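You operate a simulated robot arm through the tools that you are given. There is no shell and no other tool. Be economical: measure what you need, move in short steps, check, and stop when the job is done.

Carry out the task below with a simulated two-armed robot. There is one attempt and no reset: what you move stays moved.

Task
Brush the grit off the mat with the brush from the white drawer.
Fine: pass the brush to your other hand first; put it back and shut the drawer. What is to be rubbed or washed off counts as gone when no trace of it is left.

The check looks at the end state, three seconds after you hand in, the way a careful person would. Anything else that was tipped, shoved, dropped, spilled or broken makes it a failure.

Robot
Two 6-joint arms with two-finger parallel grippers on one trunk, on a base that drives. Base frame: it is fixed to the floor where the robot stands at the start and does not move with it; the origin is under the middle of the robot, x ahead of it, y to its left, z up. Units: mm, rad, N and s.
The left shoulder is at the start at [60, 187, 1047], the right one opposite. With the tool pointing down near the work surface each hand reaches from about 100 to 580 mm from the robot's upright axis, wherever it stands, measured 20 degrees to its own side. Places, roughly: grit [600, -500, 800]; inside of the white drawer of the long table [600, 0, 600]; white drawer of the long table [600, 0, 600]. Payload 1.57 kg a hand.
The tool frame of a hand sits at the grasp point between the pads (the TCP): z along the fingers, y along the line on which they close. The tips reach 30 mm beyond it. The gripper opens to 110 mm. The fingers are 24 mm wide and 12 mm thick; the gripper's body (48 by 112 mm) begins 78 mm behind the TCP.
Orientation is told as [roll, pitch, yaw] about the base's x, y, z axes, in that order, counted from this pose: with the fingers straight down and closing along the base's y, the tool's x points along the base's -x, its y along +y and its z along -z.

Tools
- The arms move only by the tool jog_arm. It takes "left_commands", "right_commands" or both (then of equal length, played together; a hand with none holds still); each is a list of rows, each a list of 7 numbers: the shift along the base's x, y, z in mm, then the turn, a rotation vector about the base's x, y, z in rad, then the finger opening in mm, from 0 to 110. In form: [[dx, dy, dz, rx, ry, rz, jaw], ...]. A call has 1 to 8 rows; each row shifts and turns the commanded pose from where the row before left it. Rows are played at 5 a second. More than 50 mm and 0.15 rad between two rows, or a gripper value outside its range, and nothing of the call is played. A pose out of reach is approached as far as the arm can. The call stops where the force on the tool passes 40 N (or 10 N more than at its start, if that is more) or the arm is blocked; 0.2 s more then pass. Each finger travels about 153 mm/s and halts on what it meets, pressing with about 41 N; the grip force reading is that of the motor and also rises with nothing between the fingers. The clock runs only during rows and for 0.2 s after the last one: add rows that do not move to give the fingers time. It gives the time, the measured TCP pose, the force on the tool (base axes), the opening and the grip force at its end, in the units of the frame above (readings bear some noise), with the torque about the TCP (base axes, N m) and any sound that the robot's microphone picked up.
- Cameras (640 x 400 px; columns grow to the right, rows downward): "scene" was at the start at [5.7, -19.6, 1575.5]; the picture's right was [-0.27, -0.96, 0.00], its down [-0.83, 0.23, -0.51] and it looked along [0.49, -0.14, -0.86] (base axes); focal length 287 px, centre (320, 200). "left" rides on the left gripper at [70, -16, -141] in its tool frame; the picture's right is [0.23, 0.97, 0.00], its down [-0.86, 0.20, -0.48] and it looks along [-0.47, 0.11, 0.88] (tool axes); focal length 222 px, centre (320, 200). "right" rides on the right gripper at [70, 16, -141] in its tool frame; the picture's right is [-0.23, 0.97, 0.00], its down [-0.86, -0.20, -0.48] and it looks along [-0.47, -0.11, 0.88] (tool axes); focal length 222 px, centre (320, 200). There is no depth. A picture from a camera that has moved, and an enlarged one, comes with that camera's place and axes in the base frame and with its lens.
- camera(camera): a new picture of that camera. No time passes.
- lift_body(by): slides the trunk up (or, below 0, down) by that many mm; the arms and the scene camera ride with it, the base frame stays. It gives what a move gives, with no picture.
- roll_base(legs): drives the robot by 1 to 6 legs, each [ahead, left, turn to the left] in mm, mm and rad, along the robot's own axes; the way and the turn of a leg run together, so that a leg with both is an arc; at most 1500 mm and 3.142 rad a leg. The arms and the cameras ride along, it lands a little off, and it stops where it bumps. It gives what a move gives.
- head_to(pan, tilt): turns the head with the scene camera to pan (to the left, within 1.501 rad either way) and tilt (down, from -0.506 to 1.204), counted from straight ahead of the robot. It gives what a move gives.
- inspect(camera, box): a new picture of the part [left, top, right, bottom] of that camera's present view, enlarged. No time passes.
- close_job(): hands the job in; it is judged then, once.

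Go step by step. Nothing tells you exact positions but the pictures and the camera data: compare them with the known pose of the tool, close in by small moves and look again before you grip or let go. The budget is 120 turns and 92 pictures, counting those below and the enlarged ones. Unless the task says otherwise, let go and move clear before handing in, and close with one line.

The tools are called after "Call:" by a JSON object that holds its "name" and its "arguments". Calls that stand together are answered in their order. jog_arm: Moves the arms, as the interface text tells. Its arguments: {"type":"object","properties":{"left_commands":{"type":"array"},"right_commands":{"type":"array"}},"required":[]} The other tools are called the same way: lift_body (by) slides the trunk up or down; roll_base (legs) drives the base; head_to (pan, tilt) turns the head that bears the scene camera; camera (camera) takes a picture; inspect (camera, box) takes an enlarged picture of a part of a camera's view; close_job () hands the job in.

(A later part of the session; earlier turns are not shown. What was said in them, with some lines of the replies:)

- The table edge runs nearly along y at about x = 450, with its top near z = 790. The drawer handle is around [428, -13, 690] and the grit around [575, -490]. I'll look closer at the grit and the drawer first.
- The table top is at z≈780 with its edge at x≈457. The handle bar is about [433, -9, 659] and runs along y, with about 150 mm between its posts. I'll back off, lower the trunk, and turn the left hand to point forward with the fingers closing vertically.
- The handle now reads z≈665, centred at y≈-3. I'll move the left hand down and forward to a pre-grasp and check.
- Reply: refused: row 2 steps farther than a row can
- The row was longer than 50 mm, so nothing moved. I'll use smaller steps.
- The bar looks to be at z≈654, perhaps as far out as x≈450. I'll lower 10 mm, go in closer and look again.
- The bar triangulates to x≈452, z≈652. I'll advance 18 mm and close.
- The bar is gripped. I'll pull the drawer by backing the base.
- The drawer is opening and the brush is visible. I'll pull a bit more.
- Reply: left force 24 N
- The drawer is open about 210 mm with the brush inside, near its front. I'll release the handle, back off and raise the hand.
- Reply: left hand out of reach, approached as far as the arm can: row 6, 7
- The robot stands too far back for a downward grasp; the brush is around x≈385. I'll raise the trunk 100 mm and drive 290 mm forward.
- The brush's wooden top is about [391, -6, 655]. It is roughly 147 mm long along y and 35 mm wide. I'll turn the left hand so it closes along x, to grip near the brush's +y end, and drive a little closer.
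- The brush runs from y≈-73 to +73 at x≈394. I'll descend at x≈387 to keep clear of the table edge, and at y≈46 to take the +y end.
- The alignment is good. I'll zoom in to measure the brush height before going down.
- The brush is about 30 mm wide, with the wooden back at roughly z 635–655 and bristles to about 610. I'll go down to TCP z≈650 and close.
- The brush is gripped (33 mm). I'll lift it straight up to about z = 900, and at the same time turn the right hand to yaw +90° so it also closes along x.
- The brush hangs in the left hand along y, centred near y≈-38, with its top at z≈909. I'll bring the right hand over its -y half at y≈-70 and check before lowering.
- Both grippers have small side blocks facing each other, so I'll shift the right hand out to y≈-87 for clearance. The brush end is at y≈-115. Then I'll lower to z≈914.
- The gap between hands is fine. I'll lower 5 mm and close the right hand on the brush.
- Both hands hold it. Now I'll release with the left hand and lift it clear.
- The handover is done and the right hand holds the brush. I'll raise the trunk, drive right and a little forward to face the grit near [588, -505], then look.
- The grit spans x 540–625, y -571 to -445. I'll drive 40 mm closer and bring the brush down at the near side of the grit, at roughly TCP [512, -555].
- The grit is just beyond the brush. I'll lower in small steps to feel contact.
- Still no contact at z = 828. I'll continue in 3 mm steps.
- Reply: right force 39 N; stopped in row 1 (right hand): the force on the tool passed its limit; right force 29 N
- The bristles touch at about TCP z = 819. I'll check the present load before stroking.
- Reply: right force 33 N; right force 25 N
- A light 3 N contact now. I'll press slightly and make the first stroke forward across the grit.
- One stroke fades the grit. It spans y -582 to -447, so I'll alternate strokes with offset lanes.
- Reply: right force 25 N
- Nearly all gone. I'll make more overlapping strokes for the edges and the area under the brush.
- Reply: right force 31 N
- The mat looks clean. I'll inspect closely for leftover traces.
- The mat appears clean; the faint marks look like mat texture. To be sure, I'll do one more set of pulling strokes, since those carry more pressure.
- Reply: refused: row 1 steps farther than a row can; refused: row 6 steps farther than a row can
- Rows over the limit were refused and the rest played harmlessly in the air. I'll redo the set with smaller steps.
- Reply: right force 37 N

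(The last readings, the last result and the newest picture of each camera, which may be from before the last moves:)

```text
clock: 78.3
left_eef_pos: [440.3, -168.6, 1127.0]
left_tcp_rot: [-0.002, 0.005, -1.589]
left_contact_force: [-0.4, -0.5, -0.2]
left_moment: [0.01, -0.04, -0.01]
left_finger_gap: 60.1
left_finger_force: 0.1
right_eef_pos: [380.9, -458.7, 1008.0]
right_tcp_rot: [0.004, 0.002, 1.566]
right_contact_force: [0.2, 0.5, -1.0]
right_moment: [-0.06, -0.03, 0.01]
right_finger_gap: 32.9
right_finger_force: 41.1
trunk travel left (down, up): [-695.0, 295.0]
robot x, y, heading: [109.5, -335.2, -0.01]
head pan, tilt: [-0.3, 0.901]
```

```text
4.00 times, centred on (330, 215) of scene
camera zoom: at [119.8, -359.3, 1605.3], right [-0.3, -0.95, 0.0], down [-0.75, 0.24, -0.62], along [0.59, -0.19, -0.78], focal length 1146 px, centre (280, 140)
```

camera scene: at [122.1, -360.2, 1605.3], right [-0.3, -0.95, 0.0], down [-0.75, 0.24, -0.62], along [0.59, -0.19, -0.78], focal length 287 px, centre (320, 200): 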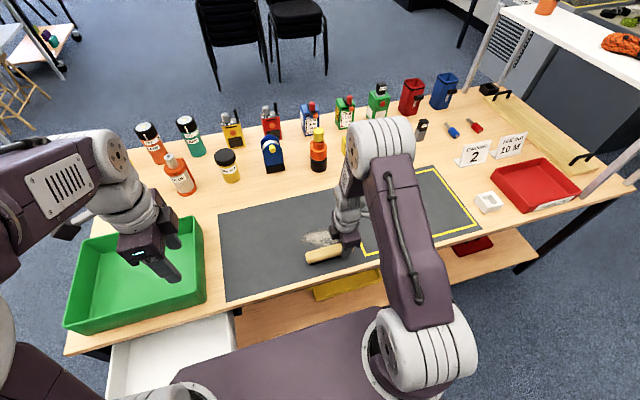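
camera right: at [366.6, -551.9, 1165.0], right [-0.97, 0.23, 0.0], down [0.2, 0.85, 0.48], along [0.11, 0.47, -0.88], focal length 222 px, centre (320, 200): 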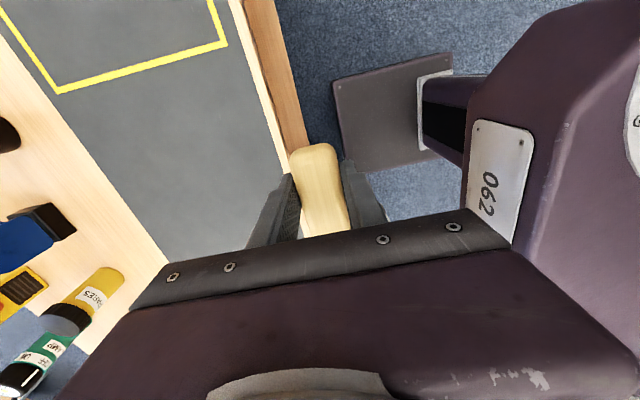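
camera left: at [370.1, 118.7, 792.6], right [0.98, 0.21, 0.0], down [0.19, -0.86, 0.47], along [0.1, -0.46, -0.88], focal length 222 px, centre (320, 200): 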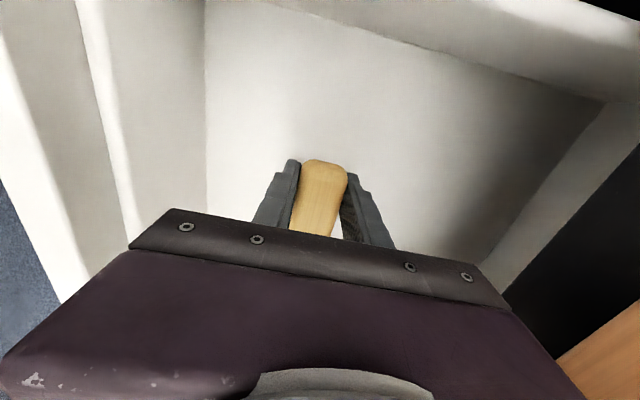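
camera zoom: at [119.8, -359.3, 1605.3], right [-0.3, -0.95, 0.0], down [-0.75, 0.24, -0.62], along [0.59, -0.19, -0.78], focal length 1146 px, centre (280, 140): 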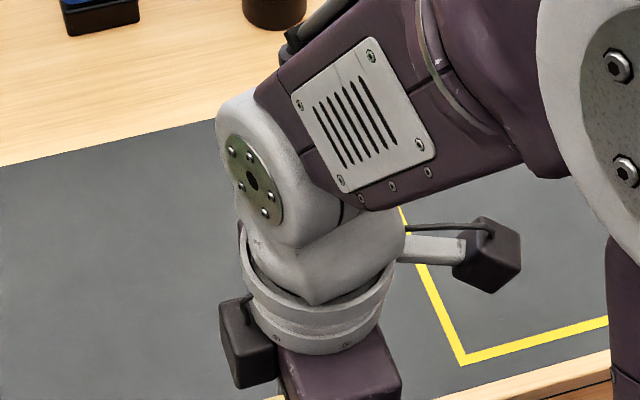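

The mat is clean; the fine scratches are its own texture. Now I'll drive back to the drawer and lower the trunk to the earlier height.

Call:
{"name": "roll_base", "arguments": {"legs": [[-190, 0, 0], [0, 336, 0.004]]}}

Call:
{"name": "lift_body", "arguments": {"by": -120}}

Call:
{"name": "head_to", "arguments": {"pan": 0.0, "tilt": 0.85}}

Call:
{"name": "camera", "arguments": {"camera": "scene"}}

Call:
{"name": "camera", "arguments": {"camera": "right"}}

```text
clock: 81.7
left_eef_pos: [251.9, 169.7, 1125.1]
left_tcp_rot: [-0.002, 0.004, -1.583]
left_contact_force: [0.4, -1.1, 0.3]
left_moment: [0.02, -0.04, -0.03]
left_finger_gap: 60.0
left_finger_force: 0.1
right_eef_pos: [193.8, -120.7, 1008.1]
right_tcp_rot: [0.003, -0.001, 1.568]
right_contact_force: [-0.4, 0.3, -1.2]
right_moment: [-0.02, 0.01, 0.02]
right_finger_gap: 32.8
right_finger_force: 40.4
trunk travel left (down, up): [-695.0, 295.0]
robot x, y, heading: [-80.2, 1.5, 0.001]
head pan, tilt: [-0.3, 0.901]
```

```text
clock: 83.2
left_eef_pos: [253.0, 169.4, 1005.9]
left_tcp_rot: [-0.002, 0.006, -1.583]
left_contact_force: [-0.2, 0.1, -0.4]
left_moment: [0.02, 0.02, -0.02]
left_finger_gap: 60.0
left_finger_force: 0.0
right_eef_pos: [194.6, -120.2, 888.0]
right_tcp_rot: [0.002, -0.001, 1.569]
right_contact_force: [-0.2, 0.4, -1.0]
right_moment: [-0.01, 0.02, 0.02]
right_finger_gap: 32.8
right_finger_force: 41.4
trunk travel left (down, up): [-575.0, 415.0]
robot x, y, heading: [-79.8, -1.5, -0.005]
head pan, tilt: [-0.3, 0.901]
```

```text
clock: 84.0
left_eef_pos: [251.7, 169.4, 1004.9]
left_tcp_rot: [-0.001, 0.005, -1.582]
left_contact_force: [0.5, -0.6, -0.2]
left_moment: [-0.02, 0.01, 0.04]
left_finger_gap: 60.0
left_finger_force: 0.1
right_eef_pos: [194.1, -120.1, 888.6]
right_tcp_rot: [0.004, -0.002, 1.569]
right_contact_force: [-0.2, -0.1, -0.8]
right_moment: [-0.04, 0.01, -0.01]
right_finger_gap: 33.5
right_finger_force: 40.8
trunk travel left (down, up): [-575.0, 415.0]
robot x, y, heading: [-78.1, 0.9, 0.001]
head pan, tilt: [0.0, 0.85]
```

```text
37 pictures are left
camera scene: at [-60.7, 0.5, 1489.2], right [0.0, -1.0, 0.0], down [-0.75, 0.0, -0.66], along [0.66, 0.0, -0.75], focal length 287 px, centre (320, 200)
```

scene: 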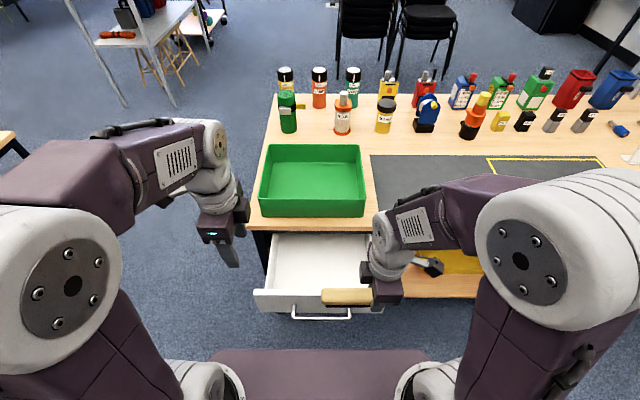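

```text
36 pictures are left
camera right: at [179.8, -190.0, 1029.6], right [-0.97, 0.23, 0.0], down [0.2, 0.86, 0.48], along [0.11, 0.47, -0.88], focal length 222 px, centre (320, 200)
```

right: 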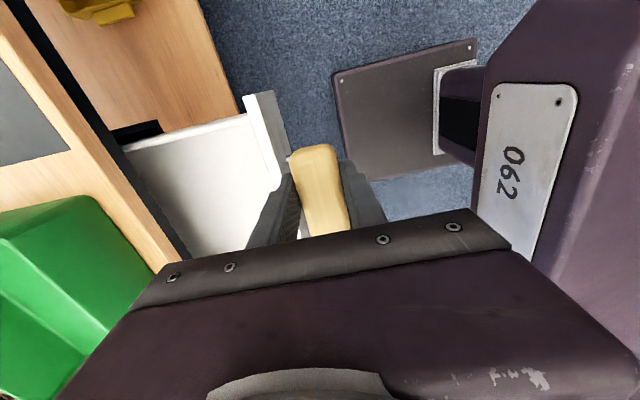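

The drawer is empty and unmoved. I'll bring the brush over it to TCP (383, -44), then down to z≈710.

Call:
{"name": "jog_arm", "arguments": {"right_commands": [[40, 16, 0, 0, 0, 0, 0], [40, 15, 0, 0, 0, 0, 0], [40, 15, 0, 0, 0, 0, 0], [40, 15, 0, 0, 0, 0, 0], [29, 15, 0, 0, 0, 0, 0], [0, 0, -40, 0, 0, 0, 0], [0, 0, -40, 0, 0, 0, 0], [0, 0, -40, 0, 0, 0, 0]]}}

Call:
{"name": "camera", "arguments": {"camera": "right"}}

Call:
{"name": "inspect", "arguments": {"camera": "scene", "box": [240, 210, 400, 310]}}

```text
clock: 85.8
left_eef_pos: [253.6, 169.7, 1005.9]
left_tcp_rot: [-0.005, 0.005, -1.583]
left_contact_force: [0.2, -0.9, -0.4]
left_moment: [-0.05, 0.04, -0.03]
left_finger_gap: 60.0
left_finger_force: 0.1
right_eef_pos: [388.3, -46.1, 765.1]
right_tcp_rot: [0.002, 0.002, 1.569]
right_contact_force: [-0.1, 0.2, -0.6]
right_moment: [-0.02, 0.02, 0.01]
right_finger_gap: 32.8
right_finger_force: 41.0
trunk travel left (down, up): [-575.0, 415.0]
robot x, y, heading: [-80.4, 3.6, -0.003]
head pan, tilt: [0.0, 0.85]
```

```text
35 pictures are left
camera right: at [373.4, -115.3, 907.2], right [-0.97, 0.23, 0.0], down [0.2, 0.86, 0.48], along [0.11, 0.47, -0.88], focal length 222 px, centre (320, 200)
```

right: 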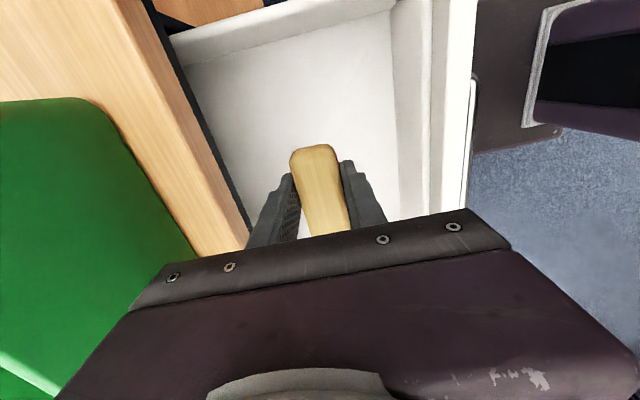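

```text
4.00 times, centred on (320, 260) of scene
camera zoom: at [-59.4, 0.5, 1489.3], right [0.0, -1.0, 0.0], down [-0.75, 0.0, -0.66], along [0.66, 0.0, -0.75], focal length 1146 px, centre (320, -40)
```

zoom: 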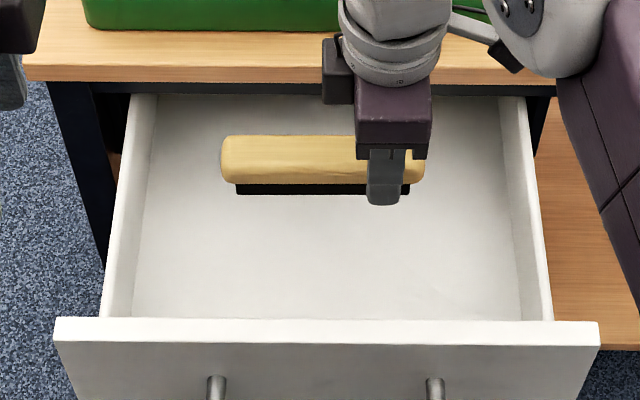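

I'm over the drawer. I'll shift back 8 mm for table-edge clearance, then descend to just above the floor.

Call:
{"name": "jog_arm", "arguments": {"right_commands": [[-8, 0, -10, 0, 0, 0, 0], [0, 0, -35, 0, 0, 0, 0], [0, 0, -30, 0, 0, 0, 0], [0, 0, -25, 0, 0, 0, 0], [0, 0, 0, 0, 0, 0, 0]]}}

Call:
{"name": "jog_arm", "arguments": {"right_commands": [[0, 0, -3, 0, 0, 0, 0], [0, 0, 0, 0, 0, 0, 0]]}}

Call:
{"name": "inspect", "arguments": {"camera": "scene", "box": [240, 210, 400, 310]}}

```text
clock: 87.0
left_eef_pos: [252.0, 170.5, 1004.9]
left_tcp_rot: [0.0, 0.004, -1.582]
left_contact_force: [-0.3, 1.1, -0.1]
left_moment: [-0.03, -0.03, -0.01]
left_finger_gap: 60.2
left_finger_force: 0.0
right_eef_pos: [377.1, -44.3, 665.9]
right_tcp_rot: [0.004, 0.001, 1.569]
right_contact_force: [0.3, -0.2, -0.5]
right_moment: [-0.04, 0.04, 0.01]
right_finger_gap: 32.9
right_finger_force: 41.6
trunk travel left (down, up): [-575.0, 415.0]
robot x, y, heading: [-82.5, 1.4, 0.004]
head pan, tilt: [0.0, 0.85]
```

```text
clock: 87.6
left_eef_pos: [251.4, 168.9, 1005.6]
left_tcp_rot: [-0.001, 0.006, -1.583]
left_contact_force: [-0.4, 0.1, 0.5]
left_moment: [0.0, 0.0, -0.02]
left_finger_gap: 60.2
left_finger_force: 0.0
right_eef_pos: [375.0, -44.0, 664.2]
right_tcp_rot: [0.004, 0.0, 1.569]
right_contact_force: [0.5, 0.2, 0.0]
right_moment: [0.0, 0.02, -0.01]
right_finger_gap: 33.1
right_finger_force: 41.4
trunk travel left (down, up): [-575.0, 415.0]
robot x, y, heading: [-81.0, 2.7, -0.002]
head pan, tilt: [0.0, 0.85]
```

```text
4.00 times, centred on (320, 260) of scene
camera zoom: at [-60.6, 0.7, 1489.2], right [0.0, -1.0, 0.0], down [-0.75, 0.0, -0.66], along [0.66, 0.0, -0.75], focal length 1146 px, centre (320, -40)
```

zoom: 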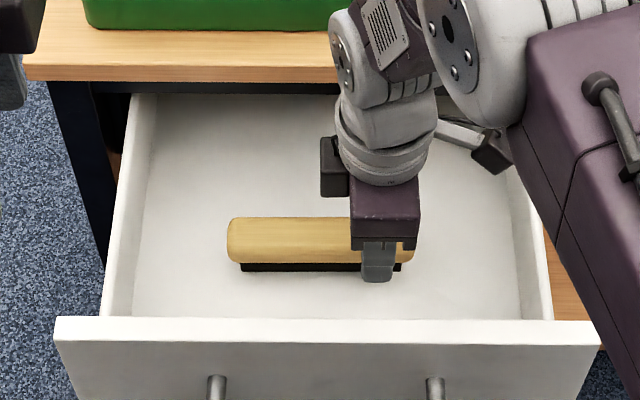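

Call:
{"name": "jog_arm", "arguments": {"right_commands": [[2, 0, -3, 0, 0, 0, 0], [0, 0, 0, 0, 0, 0, 0]]}}

Call:
{"name": "jog_arm", "arguments": {"right_commands": [[0, 0, -2, 0, 0, 0, 0], [0, 0, 0, 0, 0, 0, 0]]}}

Call:
{"name": "jog_arm", "arguments": {"right_commands": [[0, 0, -2, 0, 0, 0, 0], [0, 0, 0, 0, 0, 0, 0]]}}

```text
clock: 88.2
left_eef_pos: [253.0, 169.8, 1006.0]
left_tcp_rot: [-0.002, 0.004, -1.582]
left_contact_force: [0.2, 0.9, 0.2]
left_moment: [-0.01, 0.02, -0.01]
left_finger_gap: 60.3
left_finger_force: 0.0
right_eef_pos: [377.1, -43.1, 660.3]
right_tcp_rot: [0.004, -0.001, 1.569]
right_contact_force: [0.4, -0.3, -0.5]
right_moment: [-0.01, -0.01, 0.01]
right_finger_gap: 32.8
right_finger_force: 40.9
trunk travel left (down, up): [-575.0, 415.0]
robot x, y, heading: [-80.6, 2.8, -0.001]
head pan, tilt: [0.0, 0.85]
```

```text
clock: 88.8
left_eef_pos: [251.8, 169.8, 1005.4]
left_tcp_rot: [-0.002, 0.003, -1.584]
left_contact_force: [-0.4, 0.3, -0.6]
left_moment: [-0.01, -0.01, -0.02]
left_finger_gap: 60.0
left_finger_force: 0.0
right_eef_pos: [377.0, -43.8, 659.1]
right_tcp_rot: [0.003, 0.0, 1.569]
right_contact_force: [-0.2, -0.5, -0.9]
right_moment: [-0.03, 0.0, -0.01]
right_finger_gap: 33.3
right_finger_force: 40.8
trunk travel left (down, up): [-575.0, 415.0]
robot x, y, heading: [-79.1, 2.5, -0.002]
head pan, tilt: [0.0, 0.85]
```

```text
clock: 89.4
left_eef_pos: [252.4, 170.0, 1006.4]
left_tcp_rot: [-0.002, 0.005, -1.583]
left_contact_force: [0.0, 0.6, -0.1]
left_moment: [0.0, -0.05, -0.04]
left_finger_gap: 60.3
left_finger_force: 0.2
right_eef_pos: [375.7, -43.3, 657.5]
right_tcp_rot: [0.005, 0.0, 1.57]
right_contact_force: [0.5, -0.1, 2.4]
right_moment: [-0.11, -0.05, -0.02]
right_finger_gap: 33.1
right_finger_force: 41.1
trunk travel left (down, up): [-575.0, 415.0]
robot x, y, heading: [-78.4, 3.3, -0.004]
head pan, tilt: [0.0, 0.85]
```

Contact begins at z≈657, as expected. I'll open gently, then lift straight up.

Call:
{"name": "jog_arm", "arguments": {"right_commands": [[0, 0, -0.5, 0, 0, 0, 33], [0, 0, 0, 0, 0, 0, 45], [0, 0, 0, 0, 0, 0, 60], [0, 0, 10, 0, 0, 0, 60], [0, 0, 40, 0, 0, 0, 60], [0, 0, 40, 0, 0, 0, 60], [0, 0, 40, 0, 0, 0, 60], [0, 0, 45, 0, 0, 0, 60]]}}

Call:
{"name": "jog_arm", "arguments": {"right_commands": [[-40, 0, 25, 0, 0, 0, 60], [-40, -25, 0, 0, 0, 0, 60], [-40, -30, 0, 0, 0, 0, 60], [-30, -40, 0, 0, 0, 0, 60], [0, -45, 0, 0, 0, 0, 60], [0, -45, 0, 0, 0, 0, 60]]}}

Call:
{"name": "camera", "arguments": {"camera": "scene"}}

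```text
clock: 91.2
left_eef_pos: [251.2, 169.9, 1006.5]
left_tcp_rot: [-0.001, 0.006, -1.583]
left_contact_force: [-0.8, 0.0, -0.1]
left_moment: [0.03, -0.01, -0.03]
left_finger_gap: 60.0
left_finger_force: 0.1
right_eef_pos: [374.0, -43.3, 828.9]
right_tcp_rot: [0.003, 0.001, 1.568]
right_contact_force: [-0.8, 0.2, 0.4]
right_moment: [0.0, -0.01, -0.04]
right_finger_gap: 59.8
right_finger_force: 0.0
trunk travel left (down, up): [-575.0, 415.0]
robot x, y, heading: [-79.0, 1.3, -0.005]
head pan, tilt: [0.0, 0.85]
```

```text
clock: 92.6
left_eef_pos: [252.5, 169.5, 1004.8]
left_tcp_rot: [-0.003, 0.005, -1.583]
left_contact_force: [-0.8, -0.8, -0.1]
left_moment: [-0.04, -0.01, -0.02]
left_finger_gap: 59.9
left_finger_force: 0.1
right_eef_pos: [226.5, -231.9, 856.5]
right_tcp_rot: [0.005, 0.0, 1.569]
right_contact_force: [-0.2, -0.1, 0.2]
right_moment: [0.03, 0.01, 0.01]
right_finger_gap: 59.6
right_finger_force: 0.1
trunk travel left (down, up): [-575.0, 415.0]
robot x, y, heading: [-77.1, -0.6, -0.003]
head pan, tilt: [0.0, 0.85]
```

```text
32 pictures are left
camera scene: at [-61.2, -0.8, 1489.2], right [0.0, -1.0, 0.0], down [-0.75, 0.0, -0.66], along [0.66, 0.0, -0.75], focal length 287 px, centre (320, 200)
```

scene: 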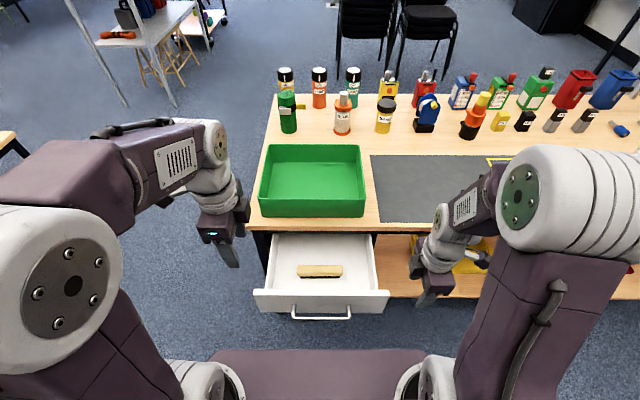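

The brush is back in the drawer. I'll drive back, lower the trunk to the handle-gripping height, and turn the left hand forward again.

Call:
{"name": "roll_base", "arguments": {"legs": [[-347, 0, 0.002]]}}

Call:
{"name": "lift_body", "arguments": {"by": -100}}

Call:
{"name": "jog_arm", "arguments": {"left_commands": [[10, -20, 0, 0, -0.15, 0, 60], [10, -20, 0, 0, -0.15, 0, 60], [10, -20, 0, 0, -0.15, 0, 60], [10, -20, 0, 0, -0.15, 0, 60], [10, -20, 0, 0, -0.15, 0, 60], [10, -20, 0, 0, -0.15, 0, 60], [10, -20, 0, 0, -0.15, 0, 60]]}}

Call:
{"name": "jog_arm", "arguments": {"left_commands": [[10, -20, 0, 0, -0.15, 0, 60], [10, -10, 0, 0, -0.15, 0, 60], [10, 0, 0, 0, -0.15, 0, 60], [10, 0, 0, 0, -0.073, 0, 60], [0, 0, 0, 0, 0, 0, 60]]}}

Call:
{"name": "camera", "arguments": {"camera": "scene"}}

Call:
{"name": "camera", "arguments": {"camera": "left"}}

```text
clock: 94.8
left_eef_pos: [-90.9, 169.8, 1004.3]
left_tcp_rot: [0.0, 0.007, -1.588]
left_contact_force: [-0.2, -0.5, 0.5]
left_moment: [-0.03, 0.0, -0.02]
left_finger_gap: 60.1
left_finger_force: 0.0
right_eef_pos: [-118.1, -230.1, 856.9]
right_tcp_rot: [0.003, 0.001, 1.566]
right_contact_force: [0.0, -0.2, 0.2]
right_moment: [0.02, -0.03, -0.01]
right_finger_gap: 59.9
right_finger_force: 0.0
trunk travel left (down, up): [-575.0, 415.0]
robot x, y, heading: [-425.5, 0.9, -0.007]
head pan, tilt: [0.0, 0.85]
```

```text
clock: 96.2
left_eef_pos: [-89.8, 171.6, 904.9]
left_tcp_rot: [-0.002, 0.005, -1.586]
left_contact_force: [0.4, -0.3, 0.4]
left_moment: [0.0, -0.01, 0.0]
left_finger_gap: 59.7
left_finger_force: 0.0
right_eef_pos: [-118.7, -229.5, 756.6]
right_tcp_rot: [0.004, 0.0, 1.564]
right_contact_force: [0.6, -0.2, -0.6]
right_moment: [-0.01, 0.0, 0.03]
right_finger_gap: 60.2
right_finger_force: 0.1
trunk travel left (down, up): [-475.0, 515.0]
robot x, y, heading: [-421.8, 1.9, -0.005]
head pan, tilt: [0.0, 0.85]
```

```text
clock: 97.8
left_eef_pos: [-22.0, 27.2, 906.2]
left_tcp_rot: [1.049, 0.021, -1.578]
left_contact_force: [-1.0, -0.5, -0.3]
left_moment: [0.0, -0.01, 0.02]
left_finger_gap: 60.0
left_finger_force: 0.0
right_eef_pos: [-118.0, -230.7, 756.8]
right_tcp_rot: [0.005, 0.0, 1.566]
right_contact_force: [-0.8, 0.8, -0.5]
right_moment: [0.02, -0.01, 0.0]
right_finger_gap: 60.2
right_finger_force: 0.0
trunk travel left (down, up): [-475.0, 515.0]
robot x, y, heading: [-423.2, 6.7, -0.012]
head pan, tilt: [0.0, 0.85]
```

```text
clock: 99.0
left_eef_pos: [18.6, 1.0, 905.7]
left_tcp_rot: [1.572, 0.017, -1.567]
left_contact_force: [0.4, 0.9, -0.3]
left_moment: [-0.01, 0.02, 0.01]
left_finger_gap: 60.1
left_finger_force: 0.2
right_eef_pos: [-118.8, -230.8, 757.0]
right_tcp_rot: [0.005, 0.001, 1.566]
right_contact_force: [-0.2, 0.2, -0.6]
right_moment: [-0.01, -0.04, 0.02]
right_finger_gap: 60.1
right_finger_force: 0.1
trunk travel left (down, up): [-475.0, 515.0]
robot x, y, heading: [-423.9, 1.6, -0.008]
head pan, tilt: [0.0, 0.85]
```

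```text
31 pictures are left
camera scene: at [-404.5, 2.0, 1389.2], right [-0.01, -1.0, 0.0], down [-0.75, 0.01, -0.66], along [0.66, 0.0, -0.75], focal length 287 px, centre (320, 200)
```

scene: 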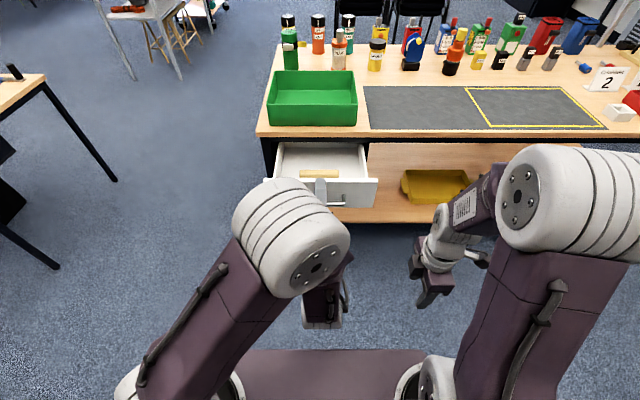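

```text
30 pictures are left
camera left: at [-121.3, 70.8, 891.0], right [0.0, 0.21, 0.98], down [-0.48, -0.86, 0.18], along [0.88, -0.46, 0.1], focal length 222 px, centre (320, 200)
```

left: 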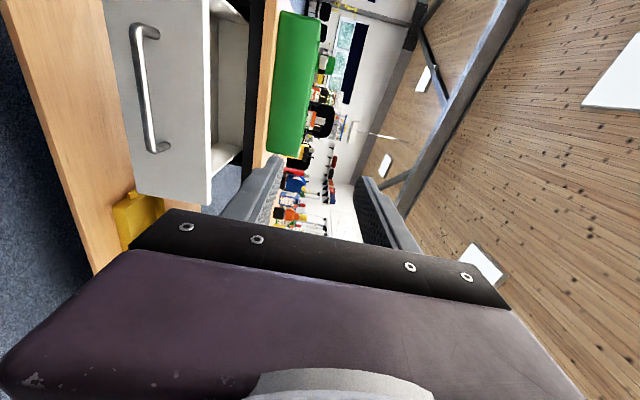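

I'll lower the left hand in front of the handle, clear of it, and level it.

Call:
{"name": "jog_arm", "arguments": {"left_commands": [[12, -1, -42, -0.02, 0, 0, 60], [12, -1, -42, 0, 0, 0, 60], [12, -1, -42, 0, 0, 0, 60], [12, -1, -42, 0, 0, 0, 60], [12, 0, -42, 0, 0, 0, 60], [12, 0, -42, 0, 0, 0, 60], [45, 0, 0, 0, 0, 0, 60], [0, 0, 0, 0, 0, 0, 60]]}}

Call:
{"name": "camera", "arguments": {"camera": "left"}}

```text
clock: 100.8
left_eef_pos: [138.8, -6.7, 653.6]
left_tcp_rot: [1.57, 0.0, -1.565]
left_contact_force: [-0.3, 0.4, -1.4]
left_moment: [0.0, -0.03, 0.0]
left_finger_gap: 59.8
left_finger_force: 0.0
right_eef_pos: [-118.4, -230.5, 757.2]
right_tcp_rot: [0.005, -0.001, 1.567]
right_contact_force: [0.5, 0.0, -0.1]
right_moment: [0.0, 0.01, -0.01]
right_finger_gap: 60.1
right_finger_force: 0.0
trunk travel left (down, up): [-475.0, 515.0]
robot x, y, heading: [-426.1, 2.9, -0.007]
head pan, tilt: [0.0, 0.85]
```

```text
29 pictures are left
camera left: at [-1.8, 63.6, 637.1], right [0.0, 0.23, 0.97], down [-0.47, -0.86, 0.2], along [0.88, -0.46, 0.11], focal length 222 px, centre (320, 200)
```

left: 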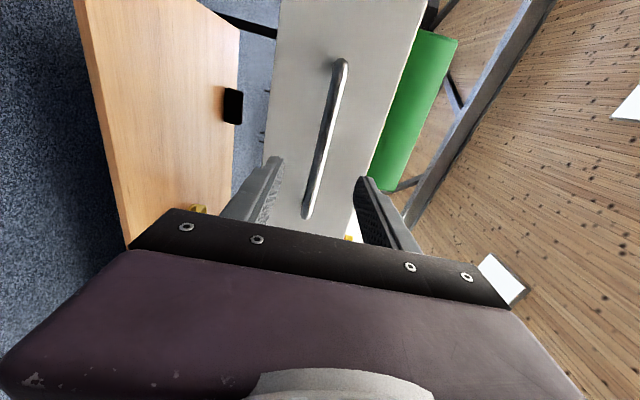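

Handle is centred between the fingers. I'll advance to x≈227 and grip.

Call:
{"name": "jog_arm", "arguments": {"left_commands": [[30, 1, 0, 0, 0, 0, 55], [30, 1, 0, 0, 0, 0, 50], [27, 1, 0, 0, 0, 0, 50], [0, 0, 0, 0, 0, 0, 50], [0, 0, 0, 0, 0, 0, 0], [0, 0, 0, 0, 0, 0, 0], [0, 0, 0, 0, 0, 0, 0]]}}

Call:
{"name": "camera", "arguments": {"camera": "left"}}

```text
clock: 102.4
left_eef_pos: [223.9, -4.3, 653.1]
left_tcp_rot: [1.57, -0.003, -1.565]
left_contact_force: [1.7, -1.4, 0.8]
left_moment: [0.23, 0.02, -0.16]
left_finger_gap: 13.6
left_finger_force: 30.0
right_eef_pos: [-118.3, -229.9, 756.0]
right_tcp_rot: [0.005, -0.001, 1.566]
right_contact_force: [0.0, 0.4, -0.4]
right_moment: [-0.01, -0.01, 0.01]
right_finger_gap: 59.7
right_finger_force: 0.1
trunk travel left (down, up): [-475.0, 515.0]
robot x, y, heading: [-425.6, 5.2, -0.006]
head pan, tilt: [0.0, 0.85]
```

```text
28 pictures are left
camera left: at [83.4, 65.6, 636.9], right [0.0, 0.23, 0.97], down [-0.47, -0.86, 0.2], along [0.88, -0.46, 0.11], focal length 222 px, centre (320, 200)
```

left: 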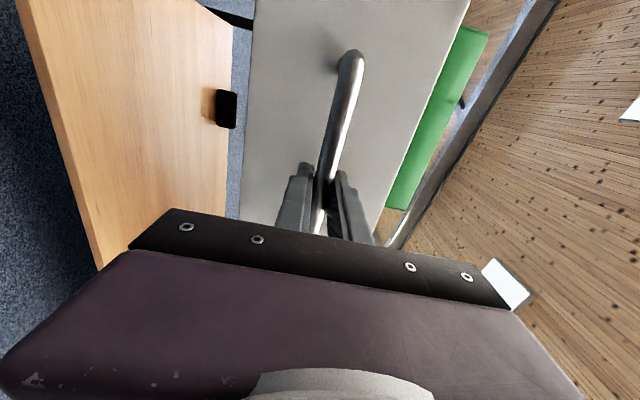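

Gripped. I'll push the drawer in by driving forward most of the way.

Call:
{"name": "roll_base", "arguments": {"legs": [[195, 0, 0]]}}

Call:
{"name": "jog_arm", "arguments": {"left_commands": [[6, 0, 0, 0, 0, 0, 0], [6, 0, 0, 0, 0, 0, 0], [0, 0, 0, 0, 0, 0, 0]]}}

Call:
{"name": "camera", "arguments": {"camera": "scene"}}

```text
clock: 104.0
left_eef_pos: [422.4, -7.3, 654.9]
left_tcp_rot: [1.57, -0.004, -1.567]
left_contact_force: [-1.3, 4.7, 4.4]
left_moment: [0.36, 0.0, 0.42]
left_finger_gap: 13.8
left_finger_force: 29.9
right_eef_pos: [78.7, -232.3, 757.6]
right_tcp_rot: [0.002, 0.001, 1.562]
right_contact_force: [0.1, 0.0, 0.2]
right_moment: [-0.03, 0.0, -0.03]
right_finger_gap: 60.2
right_finger_force: 0.0
trunk travel left (down, up): [-475.0, 515.0]
robot x, y, heading: [-225.3, -0.3, -0.009]
head pan, tilt: [0.0, 0.85]
```

```text
clock: 104.8
left_eef_pos: [433.6, -8.7, 653.4]
left_tcp_rot: [1.572, -0.003, -1.567]
left_contact_force: [2.6, 2.2, -1.9]
left_moment: [0.27, 0.02, -0.06]
left_finger_gap: 14.0
left_finger_force: 30.3
right_eef_pos: [78.9, -231.9, 755.9]
right_tcp_rot: [0.004, 0.003, 1.561]
right_contact_force: [0.4, -0.7, 0.3]
right_moment: [-0.01, -0.03, -0.03]
right_finger_gap: 60.0
right_finger_force: 0.0
trunk travel left (down, up): [-475.0, 515.0]
robot x, y, heading: [-226.0, 6.1, -0.009]
head pan, tilt: [0.0, 0.85]
```

```text
27 pictures are left
camera scene: at [-205.5, 0.6, 1389.2], right [-0.01, -1.0, 0.0], down [-0.75, 0.01, -0.66], along [0.66, -0.01, -0.75], focal length 287 px, centre (320, 200)
```

scene: 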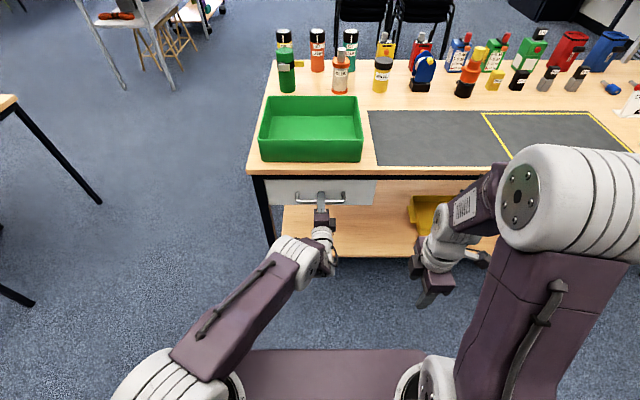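

A few more millimetres until it meets the stop.

Call:
{"name": "jog_arm", "arguments": {"left_commands": [[2, 0, 0, 0, 0, 0, 0], [0, 0, 0, 0, 0, 0, 0]]}}

Call:
{"name": "jog_arm", "arguments": {"left_commands": [[2, 0, 0, 0, 0, 0, 0], [0, 0, 0, 0, 0, 0, 0]]}}

Call:
{"name": "jog_arm", "arguments": {"left_commands": [[2, 0, 0, 0, 0, 0, 0], [0, 0, 0, 0, 0, 0, 0]]}}

```text
clock: 105.4
left_eef_pos: [435.2, -7.1, 653.2]
left_tcp_rot: [1.572, -0.006, -1.567]
left_contact_force: [-2.9, 2.7, 1.6]
left_moment: [0.27, -0.01, 0.25]
left_finger_gap: 14.1
left_finger_force: 30.4
right_eef_pos: [78.5, -232.4, 757.3]
right_tcp_rot: [0.007, 0.002, 1.563]
right_contact_force: [0.2, 0.6, 0.1]
right_moment: [-0.01, -0.02, 0.01]
right_finger_gap: 59.9
right_finger_force: 0.1
trunk travel left (down, up): [-475.0, 515.0]
robot x, y, heading: [-224.9, 4.9, -0.012]
head pan, tilt: [0.0, 0.85]
```

```text
clock: 106.0
left_eef_pos: [436.1, -6.6, 654.0]
left_tcp_rot: [1.572, -0.003, -1.567]
left_contact_force: [-21.1, 2.2, 1.7]
left_moment: [0.18, -0.02, 0.31]
left_finger_gap: 13.8
left_finger_force: 30.4
right_eef_pos: [77.3, -232.8, 757.3]
right_tcp_rot: [0.002, 0.001, 1.563]
right_contact_force: [0.2, -0.3, -0.4]
right_moment: [-0.02, -0.02, 0.01]
right_finger_gap: 60.0
right_finger_force: 0.1
trunk travel left (down, up): [-475.0, 515.0]
robot x, y, heading: [-224.0, 5.1, -0.014]
head pan, tilt: [0.0, 0.85]
```

```text
clock: 106.6
left_eef_pos: [438.8, -7.7, 653.2]
left_tcp_rot: [1.571, -0.001, -1.569]
left_contact_force: [-23.2, 0.9, -4.6]
left_moment: [0.24, -0.01, -0.16]
left_finger_gap: 13.5
left_finger_force: 30.1
right_eef_pos: [78.7, -232.3, 757.9]
right_tcp_rot: [0.001, 0.0, 1.562]
right_contact_force: [0.1, 0.2, 0.5]
right_moment: [0.02, 0.03, 0.02]
right_finger_gap: 60.1
right_finger_force: 0.0
trunk travel left (down, up): [-475.0, 515.0]
robot x, y, heading: [-224.0, 2.4, -0.007]
head pan, tilt: [0.0, 0.85]
```

The drawer is at its stop (21–23 N resistance). I'll release, back away, and check.

Call:
{"name": "jog_arm", "arguments": {"left_commands": [[0, 0, 0, 0, 0, 0, 60], [0, 0, 0, 0, 0, 0, 60], [0, 0, 0, 0, 0, 0, 60], [-40, 0, 0, 0, 0, 0, 60], [-40, 0, 0, 0, 0, 0, 60], [-40, 0, 0, 0, 0, 0, 60], [-30, 0, 30, 0, 0, 0, 60]]}}

Call:
{"name": "inspect", "arguments": {"camera": "scene", "box": [230, 60, 550, 260]}}

Call:
{"name": "camera", "arguments": {"camera": "left"}}

```text
clock: 108.2
left_eef_pos: [288.0, -9.6, 682.9]
left_tcp_rot: [1.573, -0.001, -1.568]
left_contact_force: [-0.3, -0.7, 1.2]
left_moment: [0.01, 0.03, 0.01]
left_finger_gap: 59.9
left_finger_force: 0.1
right_eef_pos: [78.5, -232.3, 756.3]
right_tcp_rot: [0.003, 0.0, 1.562]
right_contact_force: [0.4, 0.3, -0.1]
right_moment: [0.0, -0.01, -0.02]
right_finger_gap: 59.9
right_finger_force: 0.1
trunk travel left (down, up): [-475.0, 515.0]
robot x, y, heading: [-229.2, 2.8, -0.011]
head pan, tilt: [0.0, 0.85]
```

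```text
2.00 times, centred on (390, 160) of scene
camera zoom: at [-207.2, 0.3, 1389.2], right [-0.01, -1.0, 0.0], down [-0.75, 0.01, -0.66], along [0.66, -0.01, -0.75], focal length 573 px, centre (180, 280)
```

zoom: 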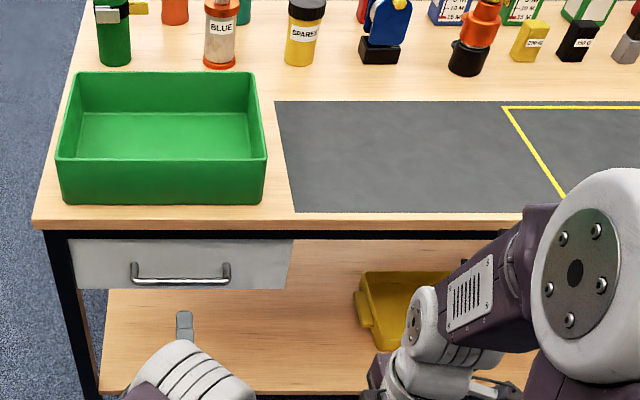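

```text
25 pictures are left
camera left: at [147.5, 60.7, 666.5], right [0.0, 0.23, 0.97], down [-0.48, -0.86, 0.2], along [0.88, -0.46, 0.11], focal length 222 px, centre (320, 200)
```

left: 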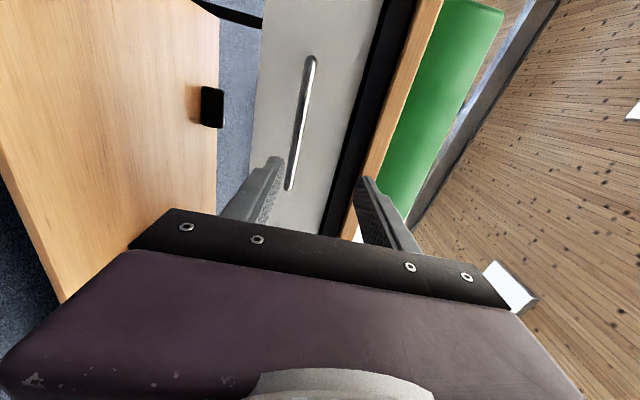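

The drawer is shut, the mat shows no trace of grit, nothing else has moved, and both hands are clear, so I'm handing in.

Call:
{"name": "close_job", "arguments": {}}

```text
The job is handed in.
```

The grit is brushed off the mat. The left hand took the brush from the drawer and passed it to the right, which did the brushing. The brush is back in the white drawer and the drawer is shut.
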